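You operate a simulated robot arm through the tools that you are given. There is no shell and no other tool. Be economical: measure what you need, move in short steps, check, and stop when the job is done.

You run a simulated robot arm. Do the job below in one go: nothing can be reset, and whatever is moved stays where it is left.

JOB
Open the centre drawer, take the blue chain link on the top of the long table and put it away in the inside of the centre drawer and shut the drawer again. Open the top drawer, take the gold ring from the pump end of the workbench and leave it in the inside of the top drawer, then shut the drawer. Put the chain piece on the pump end of the workbench away on the top of the chain board. Fetch the cardboard box from the pump end of the workbench and set it on the back of the workbench. Put the tube from the pump end of the workbench on top of the blue plastic box there. Any order will do. Set down upright: cardboard box, tube.

The check looks at the end state, three seconds after you hand in, the way a careful person would. Anything else that was tipped, shoved, dropped, spilled or broken makes it a failure.

ROBOT AND FRAMES
A 7-joint arm with a vacuum gripper on a trunk, on a base that drives. Base frame: it is fixed to the floor where the robot stands at the start and does not move with it; the origin is under the middle of the robot, x ahead of it, y to its left, z up. Readings come in m, degrees, newtons and seconds.
Its first joint turns from -166.0 to 166.0 degrees. Places, roughly: back of the workbench [2.2, 0.4, 0.9]; blue chain link (6x3x3 cm) [-2.1, -0.5, 0.8]; cardboard box [3, 1.25, 1]; centre drawer [0.8, -0.2, 0.8]; chain piece [2.5, 0.75, 1]; inside of the centre drawer [0.8, -0.2, 0.7]; inside of the top drawer [2.2, 0.7, 0.7]; plastic box [3, 1.5, 1]; ring [2.5, 1, 1]; top drawer [2.1, 0.8, 0.7]; top of the chain board [0.5, -0.4, 0.9]; tube (5x5x11 cm) [3, 1.4, 1]. Payload 1.06 kg.
Tool frame: the origin (TCP) lies in the middle of the cups' lips, and z points out of the cups. The gripper has 1 cup of 0.024 m across, covering 0.024 by 0.024 m (tool x, y); the bellows give 0.008 m. With the vacuum on, a cup seals on a smooth face that it is pressed against (1 to 4 N); it does not hold porous or soft things. The pull reaches 23 N.
Orientation is that of the tool frame in the base frame, as a unit quaternion [w, x, y, z]. With the cups facing straight down, the tool's x points along the base's -x, its y along +y and its z along -z.

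CONTROLS
- The arm moves only by the tool send_rows. Its arguments are lists of equal length, an entry for each row: "offset": the shift along the tool's x, y, z in m, a list of three; "rotation": the turn, a rotation vector about the tool's x, y, z in degrees, a list of three; "vacuum": the vacuum: 1 switches it on, 0 off. In form: {"offset": [[dx, dy, dz], ...], "rotation": [[rx, ry, rz], ...], "vacuum": [vacuum, ...]}. A call has 1 to 8 rows; each row is the pose to reach, as a shift and turn from the pose commanded when the call began, along the tool's axes at that moment. A row lasts 0.2 s, in which the tool goes at most 0.05 m and 8.6 degrees; a call with a longer step from one row to the next is refused whole, and so is a gripper value outside its range. A pose out of reach is approached as far as the arm can. The call stops where the force on the tool passes 40 N (or 10 N more than at its start, if that is more) or the arm is blocked; 0.2 s more then pass. The pull builds up within a second once a cup has sealed. Time passes only in rows, and 0.2 s behind the last, so rows that repeat a pose give it time. The reply holds the time, the measured pose of the TCP, the force on the tool along the base axes and the pull of the vacuum, in the units named above and with some noise, with the torque about the TCP (base axes, N m) and any sound that the robot's microphone picked up.
- Cameras (640 x 400 px; columns grow to the right, rows downward): "scene" is now at [0.1656, 0.1758, 1.4624]; the picture's right is [-0.47, -0.88, 0.00], its down [-0.71, 0.38, -0.59] and it looks along [0.52, -0.28, -0.81] (base axes); focal length 292 px, centre (320, 200). "wrist" rides on the gripper at [0.078, 0.019, -0.096] in the tool frame; the picture's right is [-0.24, 0.97, 0.00], its down [-0.71, -0.17, -0.69] and it looks along [-0.67, -0.16, 0.73] (tool axes); focal length 243 px, centre (320, 200). There is no depth. A picture from a camera that has moved, and an enlarged one, comes with that camera's place and axes in the base frame and with its lens.
- grab_frame(camera): a new picture of that camera. No time passes.
- drive_base(legs): drives the robot by 1 to 6 legs, each [ahead, left, turn to the left] in m, m and degrees, along the robot's own axes; the way and the turn of a leg run together, so that a leg with both is an arc; at most 1.5 m and 180 degrees a leg. The arm and the cameras ride along, it lands a little off, and it stops where it bumps. It gives what a move gives.
- turn_head(pan, tilt): turns the head with the scene camera to pan (to the left, within 120 degrees either way) and tilt (down, from -29 to 69), counted from straight ahead of the robot. It gives what a move gives.
- zoom(camera, box): a new picture of the part [left, top, right, bottom] of that camera's present view, enlarged. No time passes.
- job_done(): hands the job in; it is judged then, once.

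Go step by step. Nothing tells you exact positions but the pictures and the camera data: compare them with the known pose of the tool, close in by small moves and look again before you grip or let go. The budget is 207 turns and 200 pictures, counting those below and the enlarged ones. Unless the task says otherwise, let go and move clear before handing in, and close with one line.

The tools are called after ">>>" as name(argument=value, ...) on one line, values as JSON. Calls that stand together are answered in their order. send_rows: Moves the arm, as the interface text tells. Its arguments: {"type":"object","properties":{"offset":{"type":"array"},"rotation":{"type":"array"},"vacuum":{"type":"array"}},"required":["offset","rotation","vacuum"]} The other tools are called the same way: drive_base (legs) drives the base; turn_head (pan, tilt) turns the head that bears the scene camera; grab_frame (camera) takes a picture; zoom (camera, box) takes an enlarged picture of a part of a camera's view; job_done () hands the job in.

At the start:

```text
t: 0.0
position: [0.5646, 0.1718, 1.1405]
ee_rot: [0.0, 0.0, 1.0, 0.0]
wrist_force: [0.5, 0.5, 0.1]
moment: [0.01, 0.02, -0.05]
pull: 0.1
robot x, y, heading: [-0.0036, 0.0002, 0.0]
head pan, tilt: [-28.1, 53.7]
```

scene: 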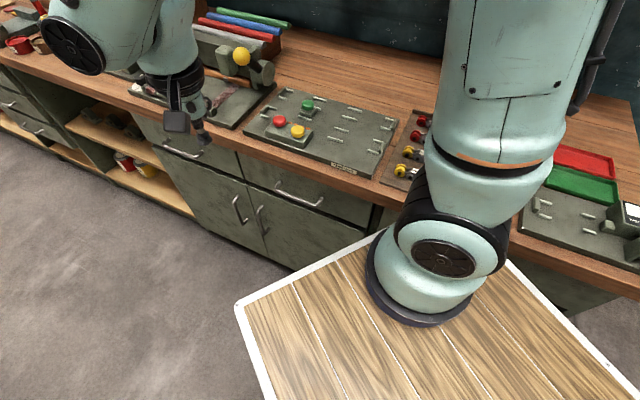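
wrist: 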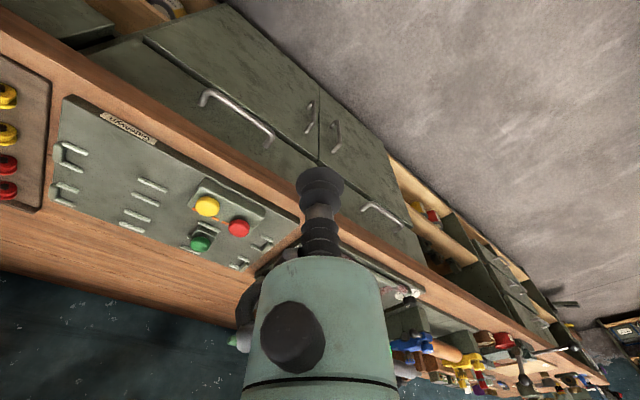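

The bench runs diagonally in front of me, with panels and drawers. I'll look around first to locate things.

>>> turn_head(pan=0, tilt=25)

>>> grab_frame(camera="scene")

>>> turn_head(pan=60, tilt=25)

>>> grab_frame(camera="scene")

>>> turn_head(pan=-60, tilt=25)

>>> grab_frame(camera="scene")

>>> turn_head(pan=120, tilt=25)

>>> grab_frame(camera="scene")

>>> turn_head(pan=-120, tilt=25)

>>> grab_frame(camera="scene")

```text
t: 0.9
position: [0.5644, 0.1722, 1.1405]
ee_rot: [0.001, 0.001, 1.0, 0.0]
wrist_force: [0.2, -0.5, 0.7]
moment: [-0.02, 0.02, 0.03]
pull: 0.0
robot x, y, heading: [0.0006, 0.0006, 0.0]
head pan, tilt: [0.0, 25.0]
```

```text
197 pictures are left
camera scene: at [0.1929, 0.2102, 1.5047], right [0.0, -1.0, 0.0], down [-0.42, 0.0, -0.91], along [0.91, 0.0, -0.42], focal length 292 px, centre (320, 200)
```

scene: 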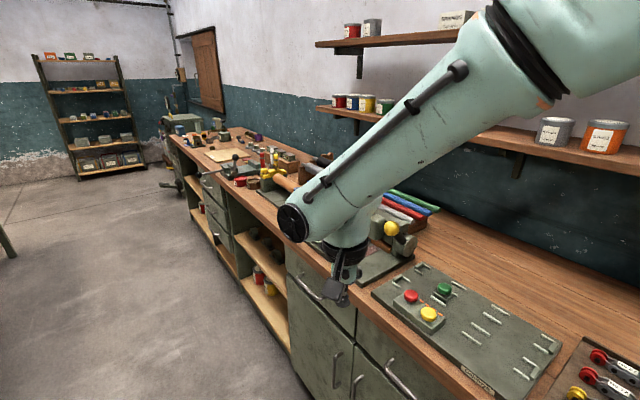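

```text
t: 2.2
position: [0.5638, 0.1719, 1.1412]
ee_rot: [0.0, -0.001, 1.0, 0.0]
wrist_force: [-0.1, -1.2, 0.3]
moment: [0.0, 0.0, -0.02]
pull: 0.0
robot x, y, heading: [-0.0002, 0.001, 0.0]
head pan, tilt: [60.0, 25.0]
```

```text
196 pictures are left
camera scene: at [0.1469, 0.2901, 1.5047], right [0.87, -0.5, 0.0], down [-0.21, -0.37, -0.91], along [0.45, 0.78, -0.42], focal length 292 px, centre (320, 200)
```

scene: 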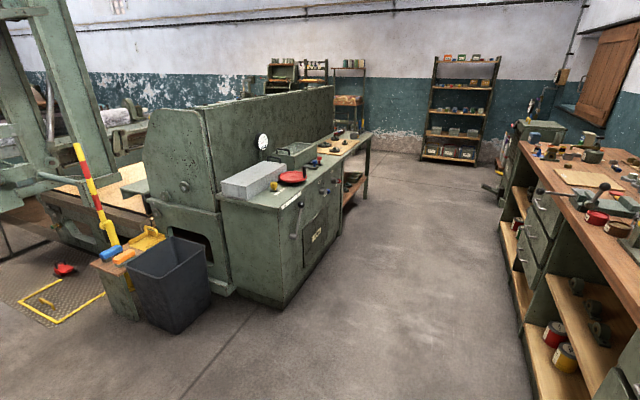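

```text
t: 4.2
position: [0.5635, 0.1707, 1.1404]
ee_rot: [0.0, -0.001, 1.0, 0.0]
wrist_force: [0.3, 0.4, 0.4]
moment: [0.01, 0.01, 0.0]
pull: 0.1
robot x, y, heading: [0.0035, -0.0012, -0.1]
head pan, tilt: [-60.0, 25.0]
```

```text
195 pictures are left
camera scene: at [0.1469, 0.1305, 1.5047], right [-0.87, -0.5, 0.0], down [-0.21, 0.37, -0.91], along [0.45, -0.78, -0.42], focal length 292 px, centre (320, 200)
```

scene: 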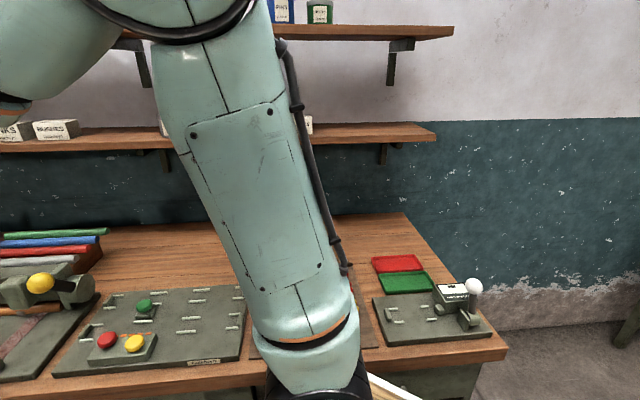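

```text
t: 6.9
position: [0.5655, 0.1712, 1.1407]
ee_rot: [0.0, 0.0, 1.0, 0.0]
wrist_force: [0.7, 0.6, -0.7]
moment: [0.02, 0.01, -0.02]
pull: 0.0
robot x, y, heading: [0.0031, 0.0019, 0.1]
head pan, tilt: [120.0, 25.0]
```

```text
194 pictures are left
camera scene: at [0.0548, 0.2901, 1.5047], right [0.87, 0.5, 0.0], down [0.21, -0.37, -0.91], along [-0.45, 0.79, -0.42], focal length 292 px, centre (320, 200)
```

scene: 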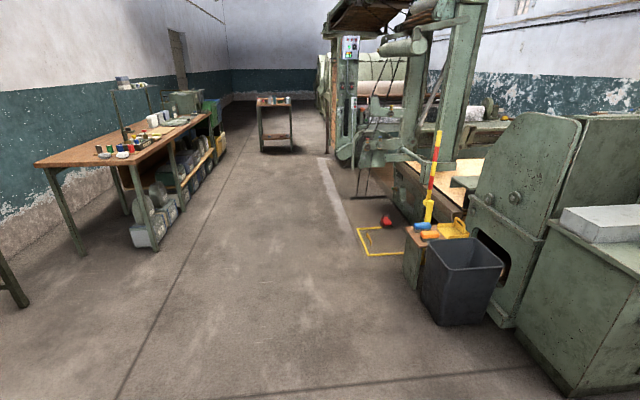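

```text
t: 10.3
position: [0.5634, 0.1718, 1.141]
ee_rot: [0.001, 0.0, 1.0, 0.0]
wrist_force: [-1.4, -0.4, 0.0]
moment: [-0.02, 0.02, 0.0]
pull: 0.0
robot x, y, heading: [-0.0016, 0.0, 0.0]
head pan, tilt: [-120.0, 25.0]
```

```text
193 pictures are left
camera scene: at [0.0547, 0.1305, 1.5048], right [-0.87, 0.5, 0.0], down [0.21, 0.37, -0.91], along [-0.45, -0.79, -0.42], focal length 292 px, centre (320, 200)
```

scene: 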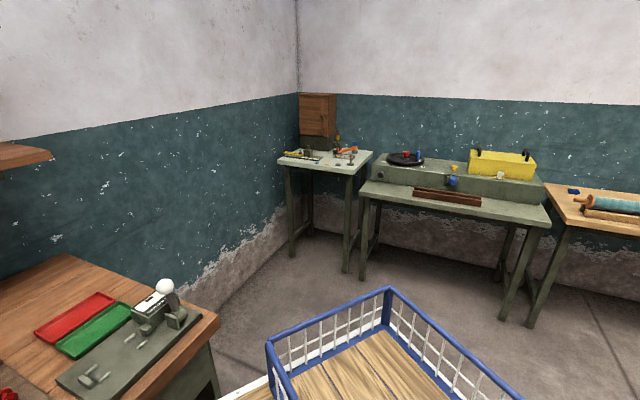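

I see the bench running roughly at 33° to my heading, and the long table behind me to the left. Next I check my own base's outline and look closely at the targets.

>>> turn_head(pan=60, tilt=69)

>>> grab_frame(camera="scene")

>>> turn_head(pan=-100, tilt=60)

>>> grab_frame(camera="scene")

>>> turn_head(pan=0, tilt=69)

>>> grab_frame(camera="scene")

>>> turn_head(pan=-50, tilt=50)

>>> grab_frame(camera="scene")

```text
t: 13.0
position: [0.5646, 0.1715, 1.1412]
ee_rot: [0.0, -0.001, 1.0, 0.0]
wrist_force: [0.6, 0.2, -1.1]
moment: [0.04, 0.02, -0.01]
pull: 0.0
robot x, y, heading: [-0.0001, -0.0018, -0.4]
head pan, tilt: [60.0, 68.8]
```

```text
192 pictures are left
camera scene: at [0.1288, 0.2587, 1.4453], right [0.87, -0.5, 0.0], down [-0.47, -0.81, -0.36], along [0.18, 0.31, -0.93], focal length 292 px, centre (320, 200)
```

scene: 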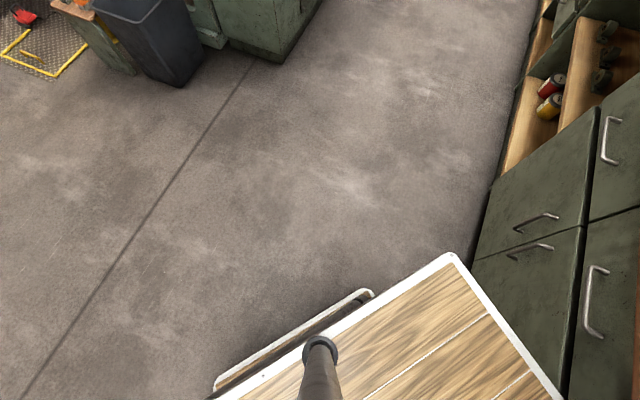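

```text
t: 15.5
position: [0.5643, 0.1721, 1.1413]
ee_rot: [-0.001, 0.001, 1.0, -0.001]
wrist_force: [-0.4, -0.2, -0.2]
moment: [-0.04, -0.02, 0.02]
pull: 0.1
robot x, y, heading: [0.0027, 0.001, 0.0]
head pan, tilt: [-100.0, 60.0]
```

```text
191 pictures are left
camera scene: at [0.0892, 0.1447, 1.4547], right [-0.98, 0.17, 0.0], down [0.15, 0.85, -0.5], along [-0.09, -0.49, -0.87], focal length 292 px, centre (320, 200)
```

scene: 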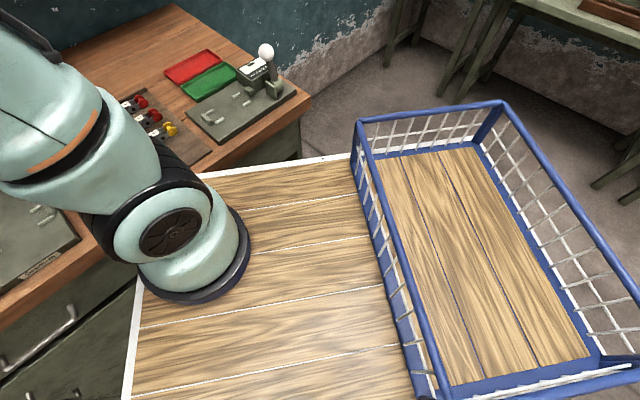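

```text
t: 17.2
position: [0.564, 0.1711, 1.1407]
ee_rot: [0.0, 0.001, 1.0, 0.0]
wrist_force: [0.6, 0.2, 0.6]
moment: [0.01, 0.02, -0.01]
pull: 0.0
robot x, y, heading: [-0.0009, -0.0013, -0.0]
head pan, tilt: [0.0, 68.8]
```

```text
190 pictures are left
camera scene: at [0.1567, 0.2103, 1.4453], right [0.0, -1.0, 0.0], down [-0.93, 0.0, -0.36], along [0.36, 0.0, -0.93], focal length 292 px, centre (320, 200)
```

scene: 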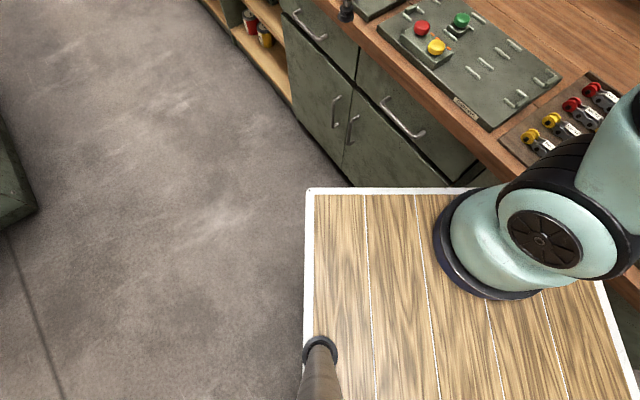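

```text
t: 18.4
position: [0.5643, 0.1719, 1.1412]
ee_rot: [0.0, 0.0, 1.0, 0.0]
wrist_force: [0.1, -0.5, 0.8]
moment: [0.01, -0.01, 0.03]
pull: 0.1
robot x, y, heading: [0.0001, -0.0025, 0.2]
head pan, tilt: [-50.0, 50.0]
```

```text
189 pictures are left
camera scene: at [0.1503, 0.1514, 1.4672], right [-0.77, -0.64, 0.0], down [-0.49, 0.59, -0.64], along [0.41, -0.49, -0.77], focal length 292 px, centre (320, 200)
```

scene: 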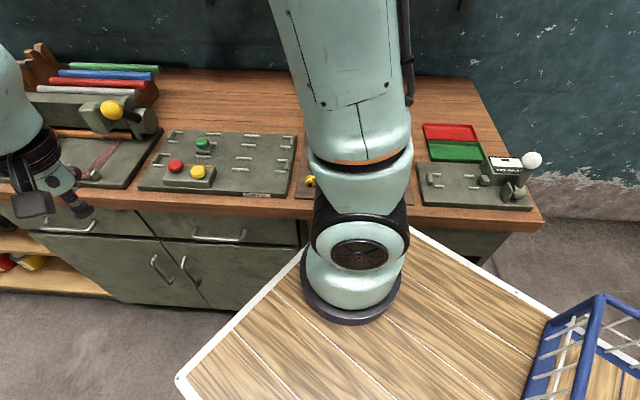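

The robot is a cart (deck about 0.95 m high) standing right at the bench edge; the centre drawer's handle is near (0.63, 0.0, 0.8) and the bench normal is around heading −57°. I back off and turn to face that drawer.

>>> drive_base(legs=[[0.144, 0.745, 0], [0, 0, -57]])

>>> turn_head(pan=0, tilt=40)

>>> grab_frame(camera="scene")

>>> grab_frame(camera="wrist")

```text
t: 25.0
position: [0.5928, 0.3452, 1.1395]
ee_rot: [-0.001, 0.489, 0.872, 0.0]
wrist_force: [-0.1, 0.1, -0.6]
moment: [-0.02, 0.03, 0.01]
pull: 0.1
robot x, y, heading: [0.1507, 0.7374, -58.7]
head pan, tilt: [-50.0, 50.0]
```

```text
t: 26.2
position: [0.5925, 0.3462, 1.1416]
ee_rot: [0.001, 0.489, 0.872, 0.0]
wrist_force: [0.0, 0.5, -0.5]
moment: [0.01, 0.01, 0.02]
pull: 0.0
robot x, y, heading: [0.1524, 0.7352, -58.6]
head pan, tilt: [0.0, 40.0]
```

```text
188 pictures are left
camera scene: at [0.4271, 0.6892, 1.4814], right [-0.85, -0.52, 0.0], down [-0.34, 0.55, -0.77], along [0.4, -0.65, -0.64], focal length 292 px, centre (320, 200)
```

scene: 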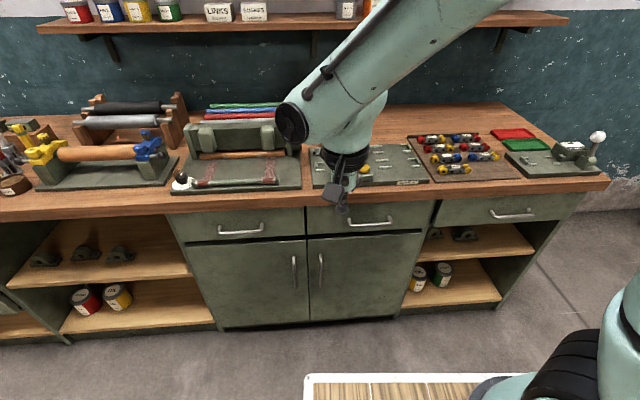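

```text
187 pictures are left
camera wrist: at [0.5657, 0.423, 1.237], right [0.95, 0.31, 0.0], down [0.22, -0.69, 0.69], along [0.21, -0.65, -0.73], focal length 243 px, centre (320, 200)
```

wrist: 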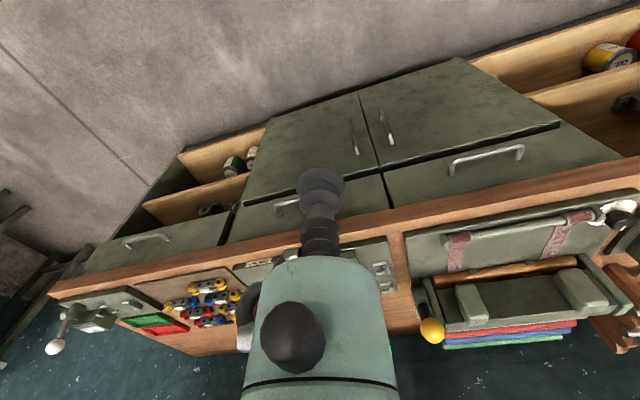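

The three drawers of this cabinet are visible and the centre one lies straight ahead. I zoom in to see the handle and the face, and the chain board.

>>> zoom(camera="scene", box=[290, 180, 450, 280])

>>> zoom(camera="scene", box=[400, 110, 560, 210])

```text
4.00 times, centred on (370, 230) of scene
camera zoom: at [0.4271, 0.6892, 1.4814], right [-0.85, -0.52, 0.0], down [-0.34, 0.55, -0.77], along [0.4, -0.65, -0.64], focal length 1169 px, centre (120, 80)
```

zoom: 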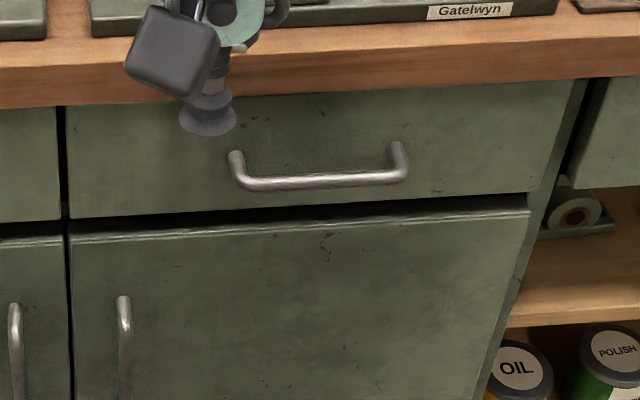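

```text
4.00 times, centred on (480, 160) of scene
camera zoom: at [0.4271, 0.6892, 1.4814], right [-0.85, -0.52, 0.0], down [-0.34, 0.55, -0.77], along [0.4, -0.65, -0.64], focal length 1169 px, centre (-320, 360)
```

zoom: 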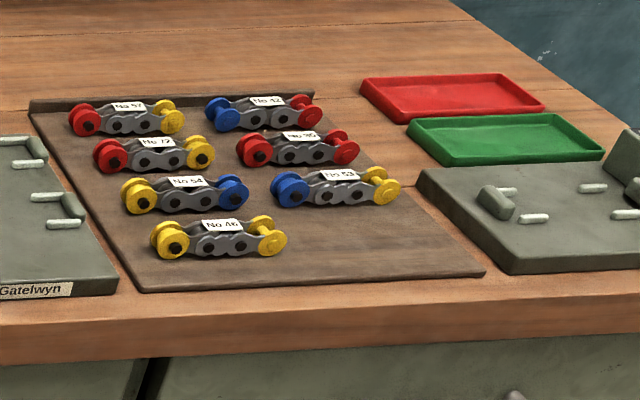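

The chain board is the brown one with a free spot at its front right. Now I'll align the tool with the bench normal (≈ −54°) and move forward before tipping it horizontal to suck onto the drawer face left of the handle.

>>> send_rows(offset=[[-0.044, 0.0035, 0], [-0.088, 0.007, 0], [-0.132, 0.0106, 0], [-0.176, 0.0142, 0], [-0.219, 0.0177, 0]], rotation=[[0, 0, -1], [0, 0, -2], [0, 0, -3], [0, 0, -4], [0, 0, -4.6]], vacuum=[0, 0, 0, 0, 0])

>>> send_rows(offset=[[0, 0, 0], [0, 0, 0], [0, 0, 0], [0, 0, 0], [0, 0, 0], [0, 0, 0], [0, 0, 0], [0, 0, 0]], rotation=[[0, -8.5, 0], [0, -17, 0], [0, -25.5, 0], [0, -34, 0], [0, -42.5, 0], [0, -51, 0], [0, -59.5, 0], [0, -68, 0]], vacuum=[0, 0, 0, 0, 0, 0, 0, 0])

>>> send_rows(offset=[[0, 0, 0], [0, 0, 0], [0, 0, 0]], rotation=[[0, -8, 0], [0, -16, 0], [0, -22, 0]], vacuum=[0, 0, 0])

>>> grab_frame(camera="scene")

>>> grab_frame(camera="wrist")

```text
t: 27.4
position: [0.7207, 0.1672, 1.1425]
ee_rot: [0.0, 0.453, 0.891, 0.0]
wrist_force: [0.5, 0.0, -0.2]
moment: [-0.04, 0.01, -0.05]
pull: 0.1
robot x, y, heading: [0.1505, 0.738, -58.5]
head pan, tilt: [0.0, 40.0]
```

```text
t: 29.2
position: [0.7204, 0.1671, 1.1416]
ee_rot: [0.5, 0.375, 0.738, -0.254]
wrist_force: [0.2, -0.3, 0.2]
moment: [-0.04, 0.01, 0.02]
pull: 0.0
robot x, y, heading: [0.1498, 0.7382, -58.5]
head pan, tilt: [0.0, 40.0]
```

```text
t: 30.0
position: [0.7209, 0.1679, 1.1417]
ee_rot: [0.631, 0.32, 0.631, -0.32]
wrist_force: [0.0, 0.2, -0.2]
moment: [0.0, 0.03, 0.02]
pull: 0.2
robot x, y, heading: [0.1517, 0.7344, -58.3]
head pan, tilt: [0.0, 40.0]
```

```text
184 pictures are left
camera scene: at [0.4271, 0.6893, 1.4814], right [-0.85, -0.52, 0.0], down [-0.34, 0.55, -0.77], along [0.4, -0.65, -0.64], focal length 292 px, centre (320, 200)
```

scene: 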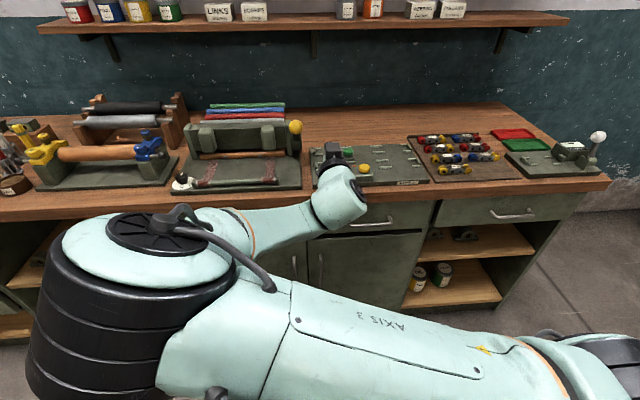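

```text
183 pictures are left
camera wrist: at [0.6787, 0.2571, 1.0631], right [0.79, 0.57, 0.24], down [-0.54, 0.45, 0.71], along [0.3, -0.68, 0.67], focal length 243 px, centre (320, 200)
```

wrist: 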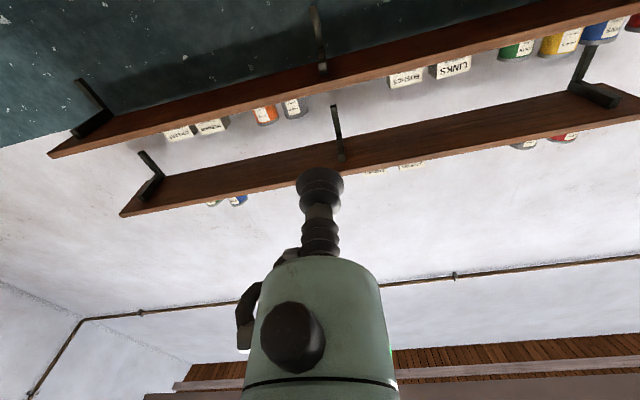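

The tool is horizontal, facing the bench about 12 cm in front of the face. I lower it to z ≈ 0.79.

>>> send_rows(offset=[[0.045, 0, 0], [0.09, 0, 0], [0.135, 0, 0], [0.18, 0, 0], [0.225, 0, 0], [0.27, 0, 0], [0.315, 0, 0], [0.348, 0, 0]], rotation=[[0, 0, 0], [0, 0, 0], [0, 0, 0], [0, 0, 0], [0, 0, 0], [0, 0, 0], [0, 0, 0], [0, 0, 0]], vacuum=[0, 0, 0, 0, 0, 0, 0, 0])

>>> grab_frame(camera="scene")

>>> grab_frame(camera="wrist")

```text
t: 31.8
position: [0.7211, 0.1672, 0.7945]
ee_rot: [0.63, 0.32, 0.631, -0.32]
wrist_force: [0.0, 0.1, 1.0]
moment: [0.03, -0.04, -0.01]
pull: 0.1
robot x, y, heading: [0.1506, 0.7346, -58.4]
head pan, tilt: [0.0, 40.0]
```

```text
182 pictures are left
camera scene: at [0.4272, 0.6894, 1.4814], right [-0.85, -0.52, 0.0], down [-0.34, 0.55, -0.77], along [0.4, -0.65, -0.64], focal length 292 px, centre (320, 200)
```

scene: 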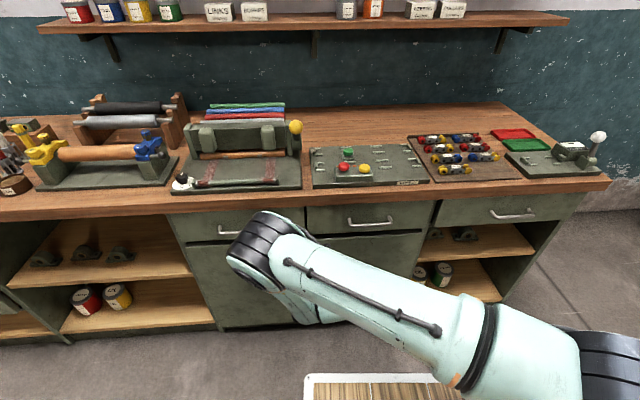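

```text
181 pictures are left
camera wrist: at [0.6788, 0.2567, 0.7162], right [0.79, 0.57, 0.24], down [-0.54, 0.45, 0.71], along [0.3, -0.68, 0.67], focal length 243 px, centre (320, 200)
```

wrist: 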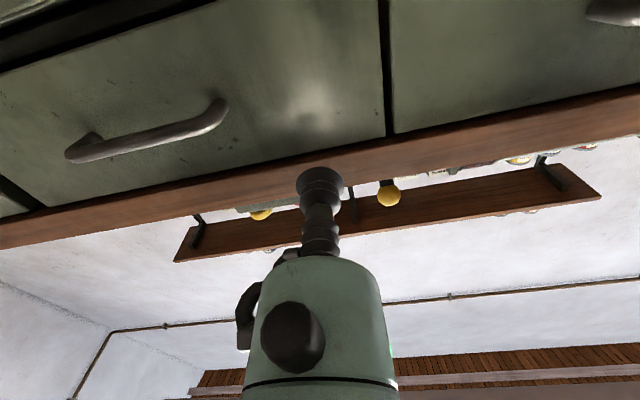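

The wrist view shows the cup will land on bare face between the handle and the drawer's left edge. I approach slowly with the vacuum on.

>>> send_rows(offset=[[0, 0, 0.04], [0, 0, 0.07], [0, 0, 0.085], [0, 0, 0.09], [0, 0, 0.095], [0, 0, 0.1], [0, 0, 0.1]], rotation=[[0, 0, 0], [0, 0, 0], [0, 0, 0], [0, 0, 0], [0, 0, 0], [0, 0, 0], [0, 0, 0]], vacuum=[1, 1, 1, 1, 1, 1, 1])

>>> grab_frame(camera="wrist")

```text
t: 33.4
position: [0.7789, 0.0862, 0.7935]
ee_rot: [0.63, 0.32, 0.631, -0.32]
wrist_force: [-0.1, -0.1, -0.2]
moment: [0.01, 0.0, -0.04]
pull: 0.0
robot x, y, heading: [0.1478, 0.7374, -58.4]
head pan, tilt: [0.0, 40.0]
```

```text
180 pictures are left
camera wrist: at [0.7382, 0.1762, 0.7155], right [0.79, 0.57, 0.24], down [-0.54, 0.45, 0.71], along [0.3, -0.68, 0.67], focal length 243 px, centre (320, 200)
```

wrist: 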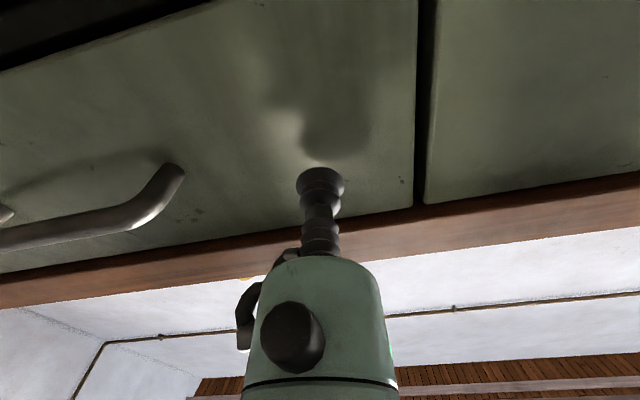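

The cup is a couple of centimetres short of the face. I continue in small steps.

>>> send_rows(offset=[[0, 0, 0.005], [0, 0, 0.01], [0, 0, 0.015], [0, 0, 0.019], [0, 0, 0.022], [0, 0, 0.025], [0, 0, 0.028], [0, 0, 0.028]], rotation=[[0, 0, 0], [0, 0, 0], [0, 0, 0], [0, 0, 0], [0, 0, 0], [0, 0, 0], [0, 0, 0], [0, 0, 0]], vacuum=[1, 1, 1, 1, 1, 1, 1, 1])

```text
t: 35.2
position: [0.7964, 0.0646, 0.7928]
ee_rot: [0.631, 0.32, 0.63, -0.32]
wrist_force: [-3.9, 10.2, 7.8]
moment: [-0.02, 0.11, -0.01]
pull: 23.0
robot x, y, heading: [0.152, 0.7333, -58.5]
head pan, tilt: [0.0, 40.0]
```

Sealed with full pull. I now draw the drawer out, first slowly.

>>> send_rows(offset=[[0, 0, -0.004], [0, 0, -0.008], [0, 0, -0.015], [0, 0, -0.025], [0, 0, -0.04], [0, 0, -0.055], [0, 0, -0.07], [0, 0, -0.08]], rotation=[[0, 0, 0], [0, 0, 0], [0, 0, 0], [0, 0, 0], [0, 0, 0], [0, 0, 0], [0, 0, 0], [0, 0, 0]], vacuum=[1, 1, 1, 1, 1, 1, 1, 1])

>>> grab_frame(camera="scene")

```text
t: 37.0
position: [0.7493, 0.1302, 0.7932]
ee_rot: [0.63, 0.321, 0.631, -0.32]
wrist_force: [5.9, 4.3, 3.6]
moment: [0.03, -0.01, -0.05]
pull: 23.1
robot x, y, heading: [0.1509, 0.7412, -58.5]
head pan, tilt: [0.0, 40.0]
```

```text
179 pictures are left
camera scene: at [0.4273, 0.6895, 1.4814], right [-0.85, -0.52, 0.0], down [-0.34, 0.55, -0.77], along [0.4, -0.65, -0.64], focal length 292 px, centre (320, 200)
```

scene: 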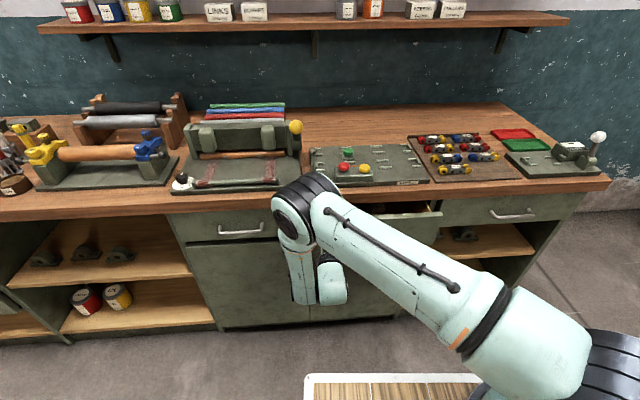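

The drawer slides out; a slight sideways force tells me to steer a touch along +u. I continue pulling.

>>> send_rows(offset=[[0, 0.002, -0.015], [0, 0.003, -0.035], [0, 0.003, -0.055], [0, 0.004, -0.075], [0, 0.004, -0.095], [0, 0.005, -0.115], [0, 0.005, -0.13], [0, 0.005, -0.14]], rotation=[[0, 0, 0], [0, 0, 0], [0, 0, 0], [0, 0, 0], [0, 0, 0], [0, 0, 0], [0, 0, 0], [0, 0, 0]], vacuum=[1, 1, 1, 1, 1, 1, 1, 1])

>>> grab_frame(camera="scene")

```text
t: 38.8
position: [0.671, 0.2444, 0.7936]
ee_rot: [0.63, 0.321, 0.63, -0.321]
wrist_force: [-4.6, -4.8, 0.3]
moment: [-0.07, 0.16, 0.05]
pull: 23.2
robot x, y, heading: [0.1486, 0.7352, -58.7]
head pan, tilt: [0.0, 40.0]
```

```text
178 pictures are left
camera scene: at [0.427, 0.6891, 1.4814], right [-0.85, -0.52, 0.0], down [-0.34, 0.55, -0.77], along [0.4, -0.65, -0.64], focal length 292 px, centre (320, 200)
```

scene: 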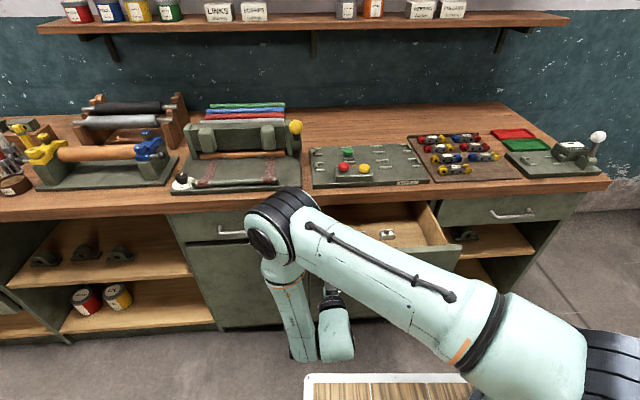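

The drawer is about 22 cm open and contains a small item. I pull a bit more for room, then release.

>>> send_rows(offset=[[0, -0.003, -0.015], [0, -0.003, -0.03], [0, -0.003, -0.045], [0, -0.003, -0.05]], rotation=[[0, 0, 0], [0, 0, 0], [0, 0, 0], [0, 0, 0]], vacuum=[1, 1, 1, 1])

>>> send_rows(offset=[[0, 0, 0], [0, 0, 0], [0, 0, 0], [0, 0, -0.01], [0, 0, -0.03], [0, 0, -0.06]], rotation=[[0, 0, 0], [0, 0, 0], [0, 0, 0], [0, 0, 0], [0, 0, 0], [0, 0, 0]], vacuum=[0, 0, 0, 0, 0, 0])

>>> grab_frame(camera="scene")

>>> grab_frame(camera="wrist")

```text
t: 39.8
position: [0.6378, 0.2848, 0.7929]
ee_rot: [0.631, 0.32, 0.63, -0.321]
wrist_force: [8.7, 5.2, -1.6]
moment: [0.05, -0.02, -0.04]
pull: 22.8
robot x, y, heading: [0.1495, 0.7342, -58.7]
head pan, tilt: [0.0, 40.0]
```

```text
t: 41.2
position: [0.6021, 0.3314, 0.794]
ee_rot: [0.63, 0.321, 0.63, -0.321]
wrist_force: [-0.4, 0.1, 0.3]
moment: [-0.01, 0.06, 0.02]
pull: 0.1
robot x, y, heading: [0.1492, 0.7359, -58.3]
head pan, tilt: [0.0, 40.0]
```

```text
177 pictures are left
camera scene: at [0.4273, 0.6891, 1.4814], right [-0.85, -0.52, 0.0], down [-0.34, 0.55, -0.77], along [0.4, -0.65, -0.64], focal length 292 px, centre (320, 200)
```

scene: 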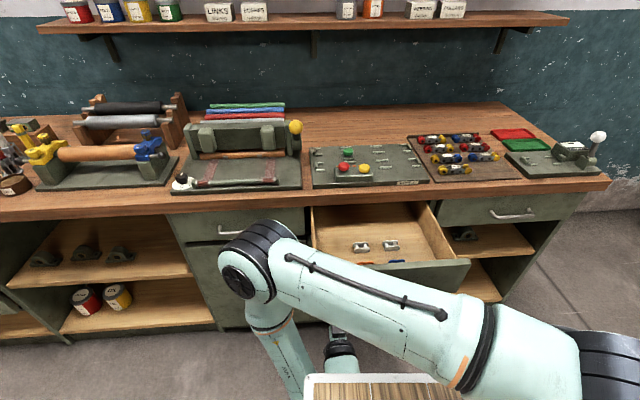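

```text
176 pictures are left
camera wrist: at [0.5608, 0.4212, 0.7166], right [0.79, 0.57, 0.24], down [-0.54, 0.45, 0.71], along [0.3, -0.68, 0.67], focal length 243 px, centre (320, 200)
```

wrist: 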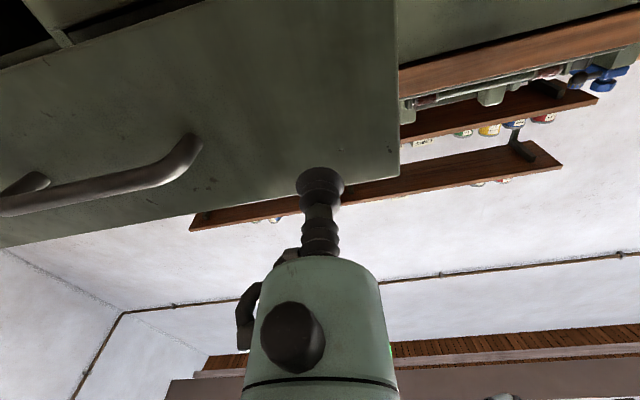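

The centre drawer is well open (with spare links inside). I lift the tool clear and point it down again, then go fetch the blue link from the long table.

>>> send_rows(offset=[[-0.048, 0, -0.01], [-0.096, 0, -0.01], [-0.144, 0, -0.01], [-0.192, 0, -0.01], [-0.24, 0, -0.01], [-0.288, 0, -0.01], [-0.336, 0, -0.01], [-0.37, 0, -0.01]], rotation=[[0, 0, 0], [0, 0, 0], [0, 0, 0], [0, 0, 0], [0, 0, 0], [0, 0, 0], [0, 0, 0], [0, 0, 0]], vacuum=[0, 0, 0, 0, 0, 0, 0, 0])

>>> send_rows(offset=[[0, 0, 0], [0, 0, 0], [0, 0, 0], [0, 0, 0], [0, 0, 0], [0, 0, 0], [0, 0, 0], [0, 0, 0]], rotation=[[0, 8.5, 0], [0, 17, 0], [0, 25.5, 0], [0, 34, 0], [0, 42.5, 0], [0, 51, 0], [0, 59.5, 0], [0, 68, 0]], vacuum=[0, 0, 0, 0, 0, 0, 0, 0])

>>> send_rows(offset=[[0, 0, 0], [0, 0, 0], [0, 0, 0]], rotation=[[0, 8, 0], [0, 16, 0], [0, 22, 0]], vacuum=[0, 0, 0])

>>> drive_base(legs=[[-0.25, 0, 0], [0, 0, -85.4], [1.2, 0, 0]])

>>> turn_head(pan=0, tilt=40)

>>> grab_frame(camera="scene")

>>> grab_frame(camera="wrist")

```text
t: 43.0
position: [0.6004, 0.3414, 1.1615]
ee_rot: [0.63, 0.32, 0.632, -0.32]
wrist_force: [0.5, -0.5, -0.3]
moment: [0.01, -0.02, -0.03]
pull: 0.0
robot x, y, heading: [0.1498, 0.7387, -58.5]
head pan, tilt: [0.0, 40.0]
```

```text
t: 44.8
position: [0.5976, 0.3419, 1.1624]
ee_rot: [0.17, 0.446, 0.874, -0.087]
wrist_force: [0.0, 0.9, 0.4]
moment: [-0.02, 0.01, -0.04]
pull: 0.1
robot x, y, heading: [0.1488, 0.7394, -58.4]
head pan, tilt: [0.0, 40.0]
```

```text
t: 45.6
position: [0.6002, 0.3431, 1.1632]
ee_rot: [0.001, 0.451, 0.892, 0.0]
wrist_force: [1.3, -0.5, 0.2]
moment: [-0.06, 0.02, 0.0]
pull: 0.0
out of reach, approached as far as the arm can: row 1
robot x, y, heading: [0.149, 0.7344, -58.4]
head pan, tilt: [0.0, 40.0]
```

```text
t: 56.9
position: [-1.3492, -0.2188, 1.1624]
ee_rot: [0.0, 0.942, 0.335, 0.0]
wrist_force: [-0.3, -0.7, 0.3]
moment: [0.0, -0.03, 0.0]
pull: 0.0
robot x, y, heading: [-0.9762, 0.2458, -145.6]
head pan, tilt: [0.0, 40.0]
```

```text
t: 57.5
position: [-1.3491, -0.2197, 1.1628]
ee_rot: [0.0, 0.942, 0.335, 0.0]
wrist_force: [0.7, -0.1, -0.6]
moment: [0.01, 0.01, 0.01]
pull: 0.0
robot x, y, heading: [-0.9764, 0.246, -145.3]
head pan, tilt: [0.0, 40.0]
```

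```text
175 pictures are left
camera scene: at [-1.0094, -0.0281, 1.4814], right [-0.57, 0.82, 0.0], down [0.53, 0.36, -0.77], along [-0.63, -0.43, -0.64], focal length 292 px, centre (320, 200)
```

scene: 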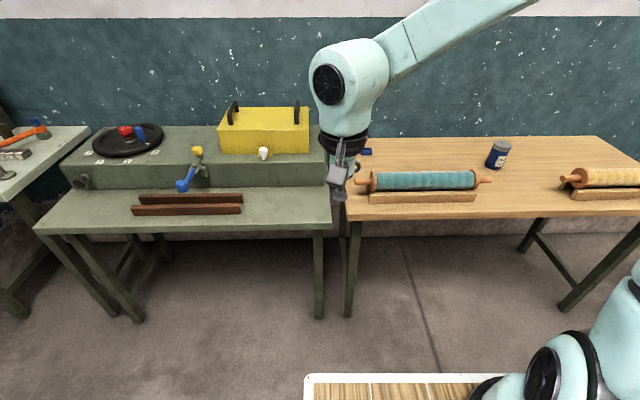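

```text
174 pictures are left
camera wrist: at [-1.2776, -0.1834, 1.2587], right [0.43, -0.9, 0.0], down [-0.66, -0.31, 0.69], along [-0.62, -0.3, -0.73], focal length 243 px, centre (320, 200)
```

wrist: 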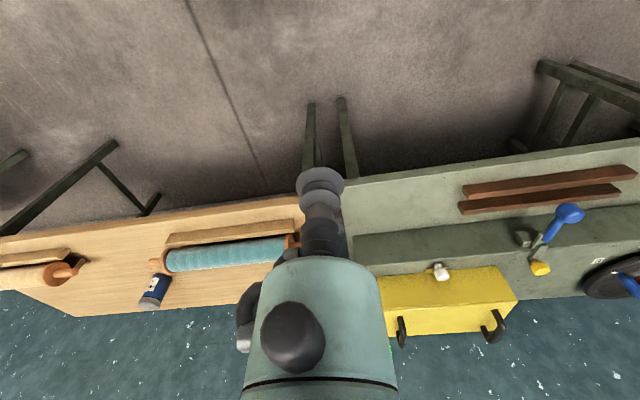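

The blue link lies at about (−2.03, −0.48) near the table's left rear, straight ahead. I drive 0.25 m closer and bring the tool above it.

>>> drive_base(legs=[[0.25, 0, 0]])

>>> grab_frame(camera="scene")

```text
t: 59.3
position: [-1.5521, -0.3628, 1.1629]
ee_rot: [0.0, 0.941, 0.338, 0.0]
wrist_force: [-0.5, 0.5, 0.2]
moment: [0.0, -0.01, 0.0]
pull: 0.0
robot x, y, heading: [-1.1795, 0.107, -145.1]
head pan, tilt: [0.0, 40.0]
```

```text
173 pictures are left
camera scene: at [-1.2133, -0.1699, 1.4814], right [-0.57, 0.82, 0.0], down [0.53, 0.37, -0.77], along [-0.63, -0.44, -0.64], focal length 292 px, centre (320, 200)
```

scene: 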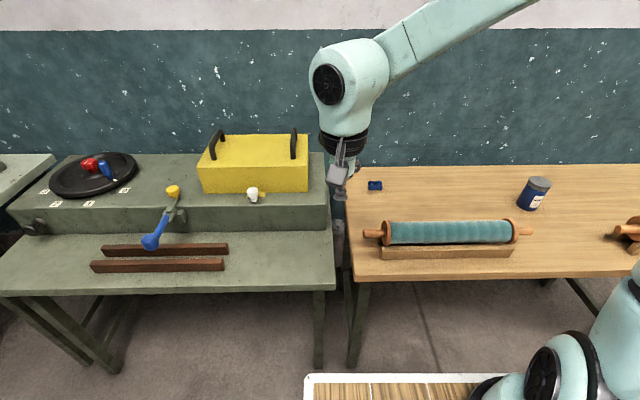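

I move the tool to just short of the link at height, then look with the wrist camera.

>>> send_rows(offset=[[-0.044, -0.02, 0], [-0.088, -0.044, 0], [-0.132, -0.066, 0], [-0.176, -0.088, 0], [-0.22, -0.11, 0], [-0.264, -0.132, 0], [-0.308, -0.154, 0.02], [-0.35, -0.175, 0.04]], rotation=[[0, 0, 0], [0, 0, 0], [0, 0, 0], [0, 0, 0], [0, 0, 0], [0, 0, 0], [0, 0, 0], [0, 0, 0]], vacuum=[0, 0, 0, 0, 0, 0, 0, 0])

>>> grab_frame(camera="wrist")

>>> zoom(camera="scene", box=[320, 150, 440, 225])

```text
refused: row 2 steps farther than a row can; nothing moved
```

```text
172 pictures are left
camera wrist: at [-1.4808, -0.3261, 1.2586], right [0.43, -0.9, 0.0], down [-0.66, -0.32, 0.69], along [-0.62, -0.3, -0.73], focal length 243 px, centre (320, 200)
```

wrist: 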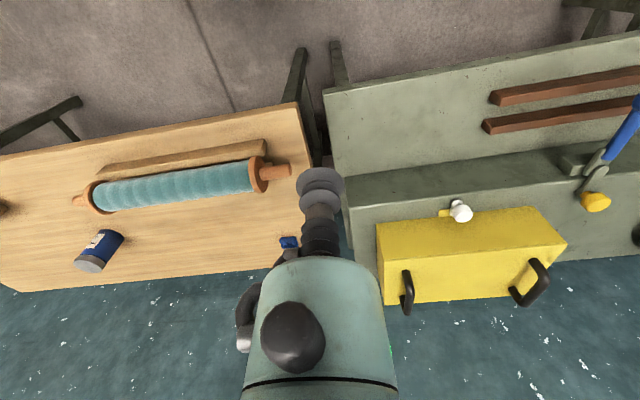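

```text
5.33 times, centred on (380, 188) of scene
camera zoom: at [-1.2133, -0.1699, 1.4814], right [-0.57, 0.82, 0.0], down [0.53, 0.37, -0.77], along [-0.63, -0.44, -0.64], focal length 1559 px, centre (0, 267)
```

zoom: 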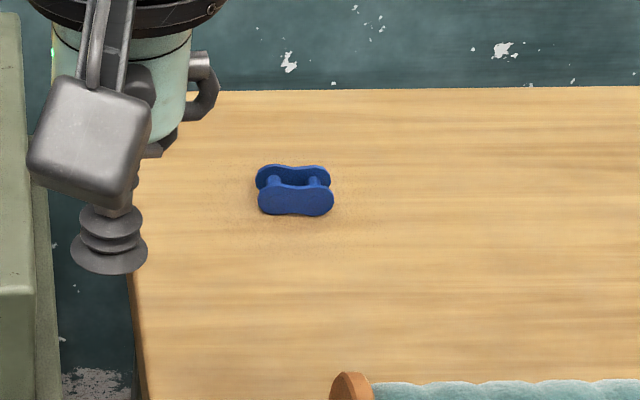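

The blue link stands on its long edges, plates vertical with a gap between, so I need a closer look before deciding where to grip. I resend the approach with shorter steps.

>>> send_rows(offset=[[-0.043, -0.022, 0], [-0.086, -0.044, 0], [-0.129, -0.066, 0], [-0.172, -0.088, 0], [-0.215, -0.11, 0], [-0.258, -0.132, 0], [-0.301, -0.154, 0], [-0.34, -0.175, 0.01]], rotation=[[0, 0, 0], [0, 0, 0], [0, 0, 0], [0, 0, 0], [0, 0, 0], [0, 0, 0], [0, 0, 0], [0, 0, 0]], vacuum=[0, 0, 0, 0, 0, 0, 0, 0])

>>> send_rows(offset=[[0, 0, 0.05], [0, 0, 0.1], [0, 0, 0.15], [0, 0, 0.19]], rotation=[[0, 0, 0], [0, 0, 0], [0, 0, 0], [0, 0, 0]], vacuum=[0, 0, 0, 0])

>>> grab_frame(camera="wrist")

>>> grab_frame(camera="scene")

```text
t: 61.1
position: [-1.9268, -0.4427, 1.1531]
ee_rot: [0.0, 0.941, 0.337, 0.0]
wrist_force: [0.0, 0.4, 0.2]
moment: [-0.04, 0.01, 0.01]
pull: 0.1
robot x, y, heading: [-1.1808, 0.1096, -145.1]
head pan, tilt: [0.0, 40.0]
```

```text
t: 62.1
position: [-1.9249, -0.4435, 0.9636]
ee_rot: [0.001, 0.941, 0.337, -0.001]
wrist_force: [0.2, -0.6, 0.1]
moment: [0.01, 0.02, -0.05]
pull: 0.1
robot x, y, heading: [-1.184, 0.1115, -145.2]
head pan, tilt: [0.0, 40.0]
```

```text
170 pictures are left
camera wrist: at [-1.8532, -0.4081, 1.0593], right [0.43, -0.9, 0.0], down [-0.66, -0.32, 0.69], along [-0.62, -0.3, -0.73], focal length 243 px, centre (320, 200)
```

wrist: 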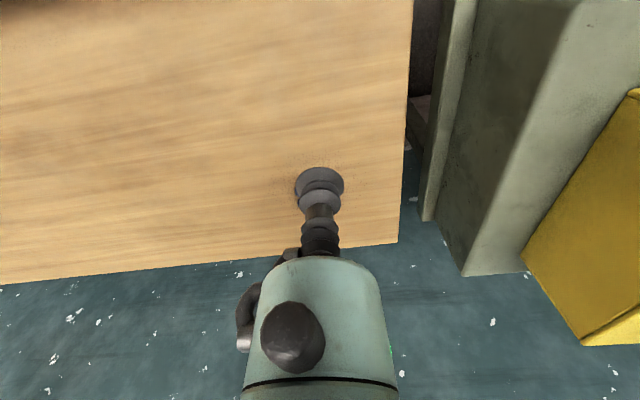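

```text
169 pictures are left
camera scene: at [-1.213, -0.1697, 1.4815], right [-0.57, 0.82, 0.0], down [0.53, 0.37, -0.77], along [-0.63, -0.44, -0.64], focal length 292 px, centre (320, 200)
```

scene: 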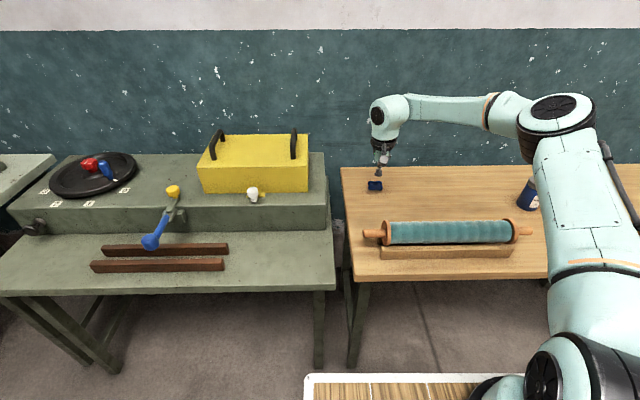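

The link is hidden behind the gripper in this view. I shift sideways and back a bit to see it.

>>> send_rows(offset=[[0.02, -0.04, 0], [0.03, -0.08, 0.02], [0.03, -0.09, 0.04]], rotation=[[0, 0, 0], [0, 0, 0], [0, 0, 0]], vacuum=[0, 0, 0])

>>> grab_frame(camera="wrist")

>>> zoom(camera="scene", box=[350, 165, 400, 196])

```text
t: 62.9
position: [-1.9609, -0.3535, 0.9234]
ee_rot: [0.0, 0.942, 0.336, 0.0]
wrist_force: [-0.6, 0.3, -0.3]
moment: [-0.02, 0.0, -0.01]
pull: 0.0
robot x, y, heading: [-1.1829, 0.1095, -145.3]
head pan, tilt: [0.0, 40.0]
```

```text
168 pictures are left
camera wrist: at [-1.8903, -0.318, 1.0191], right [0.43, -0.9, 0.0], down [-0.66, -0.32, 0.69], along [-0.62, -0.3, -0.73], focal length 243 px, centre (320, 200)
```

wrist: 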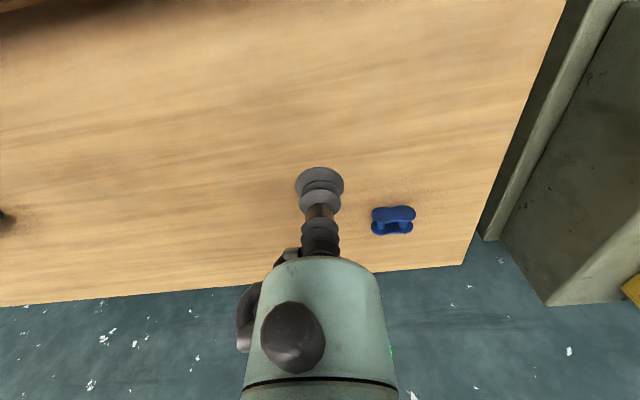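

```text
12.80 times, centred on (375, 180) of scene
camera zoom: at [-1.213, -0.1699, 1.4814], right [-0.57, 0.82, 0.0], down [0.53, 0.37, -0.77], along [-0.63, -0.44, -0.64], focal length 3742 px, centre (-384, 450)
```

zoom: 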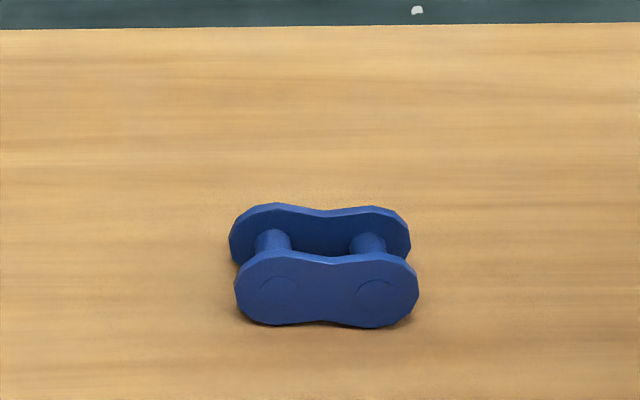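

I estimate the link at about (−2.063, −0.507, top ≈ 0.82). I position the tool over it and check in the wrist view (it should appear just above the cup in the picture).

>>> send_rows(offset=[[-0.044, 0.014, 0], [-0.088, 0.028, 0], [-0.132, 0.042, 0], [-0.176, 0.054, 0]], rotation=[[0, 0, 0], [0, 0, 0], [0, 0, 0], [0, 0, 0]], vacuum=[0, 0, 0, 0])

>>> grab_frame(camera="wrist")

>>> zoom(camera="scene", box=[340, 150, 412, 195])

```text
t: 63.9
position: [-2.0253, -0.4708, 0.9203]
ee_rot: [0.0, 0.942, 0.336, 0.0]
wrist_force: [-0.5, 0.7, -0.3]
moment: [-0.01, 0.02, -0.01]
pull: 0.0
out of reach, approached as far as the arm can: row 3, 4
robot x, y, heading: [-1.178, 0.1085, -145.3]
head pan, tilt: [0.0, 40.0]
```

```text
166 pictures are left
camera wrist: at [-1.9541, -0.4353, 1.0155], right [0.43, -0.9, 0.0], down [-0.66, -0.32, 0.68], along [-0.62, -0.3, -0.73], focal length 243 px, centre (320, 200)
```

wrist: 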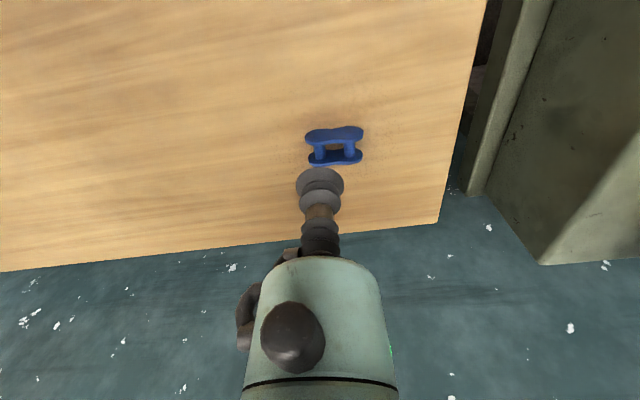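

```text
8.89 times, centred on (376, 172) of scene
camera zoom: at [-1.2132, -0.1697, 1.4814], right [-0.57, 0.82, 0.0], down [0.53, 0.37, -0.77], along [-0.63, -0.44, -0.64], focal length 2598 px, centre (-178, 444)
```

zoom: 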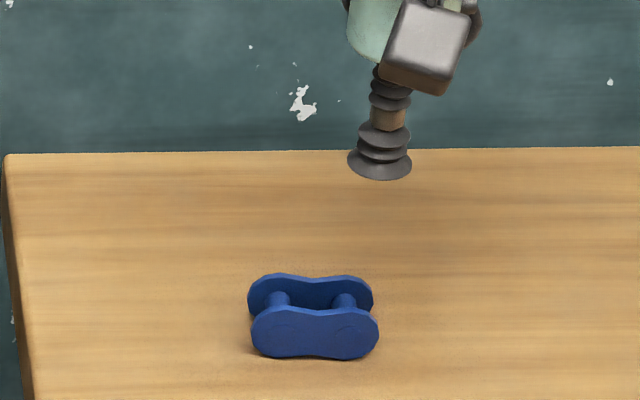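

The arm's reach limit counts from the robot's centre (≈1.0 m), so I drive 0.12 m closer. The link estimate (−2.06, −0.50) is confirmed.

>>> drive_base(legs=[[0.14, 0, 0]])

>>> grab_frame(camera="wrist")

```text
t: 65.2
position: [-2.1417, -0.5506, 0.9186]
ee_rot: [0.0, 0.942, 0.336, 0.0]
wrist_force: [-0.5, -0.2, -0.1]
moment: [-0.02, 0.0, -0.01]
pull: 0.1
robot x, y, heading: [-1.3005, 0.0299, -145.3]
head pan, tilt: [0.0, 40.0]
```

```text
164 pictures are left
camera wrist: at [-2.07, -0.5158, 1.0159], right [0.43, -0.9, 0.0], down [-0.66, -0.32, 0.69], along [-0.62, -0.3, -0.73], focal length 243 px, centre (320, 200)
```

wrist: 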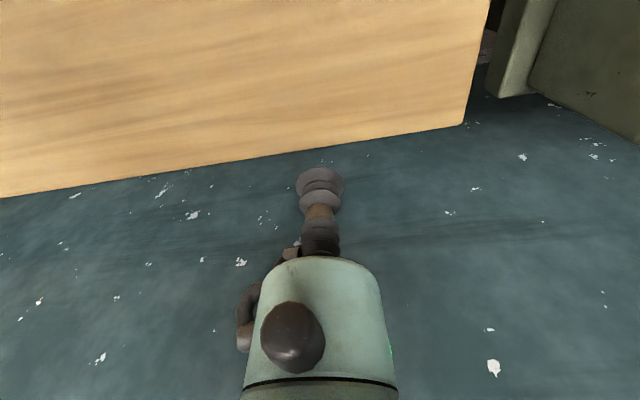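

Now I move back to right above the link.

>>> send_rows(offset=[[0.045, 0.008, 0], [0.09, 0.015, 0]], rotation=[[0, 0, 0], [0, 0, 0]], vacuum=[0, 0])

>>> zoom(camera="wrist", box=[240, 50, 400, 200])

```text
t: 65.8
position: [-2.0638, -0.5072, 0.92]
ee_rot: [0.0, 0.942, 0.337, -0.001]
wrist_force: [-0.1, -0.6, -0.4]
moment: [0.05, 0.0, -0.01]
pull: 0.1
robot x, y, heading: [-1.2933, 0.0292, -145.1]
head pan, tilt: [0.0, 40.0]
```

```text
2.67 times, centred on (320, 125) of wrist
camera zoom: at [-1.9916, -0.4717, 1.0165], right [0.43, -0.9, 0.0], down [-0.66, -0.32, 0.69], along [-0.62, -0.3, -0.73], focal length 647 px, centre (320, 400)
```

zoom: 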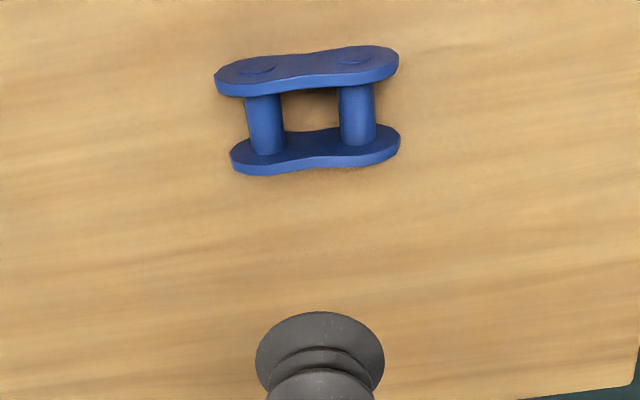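

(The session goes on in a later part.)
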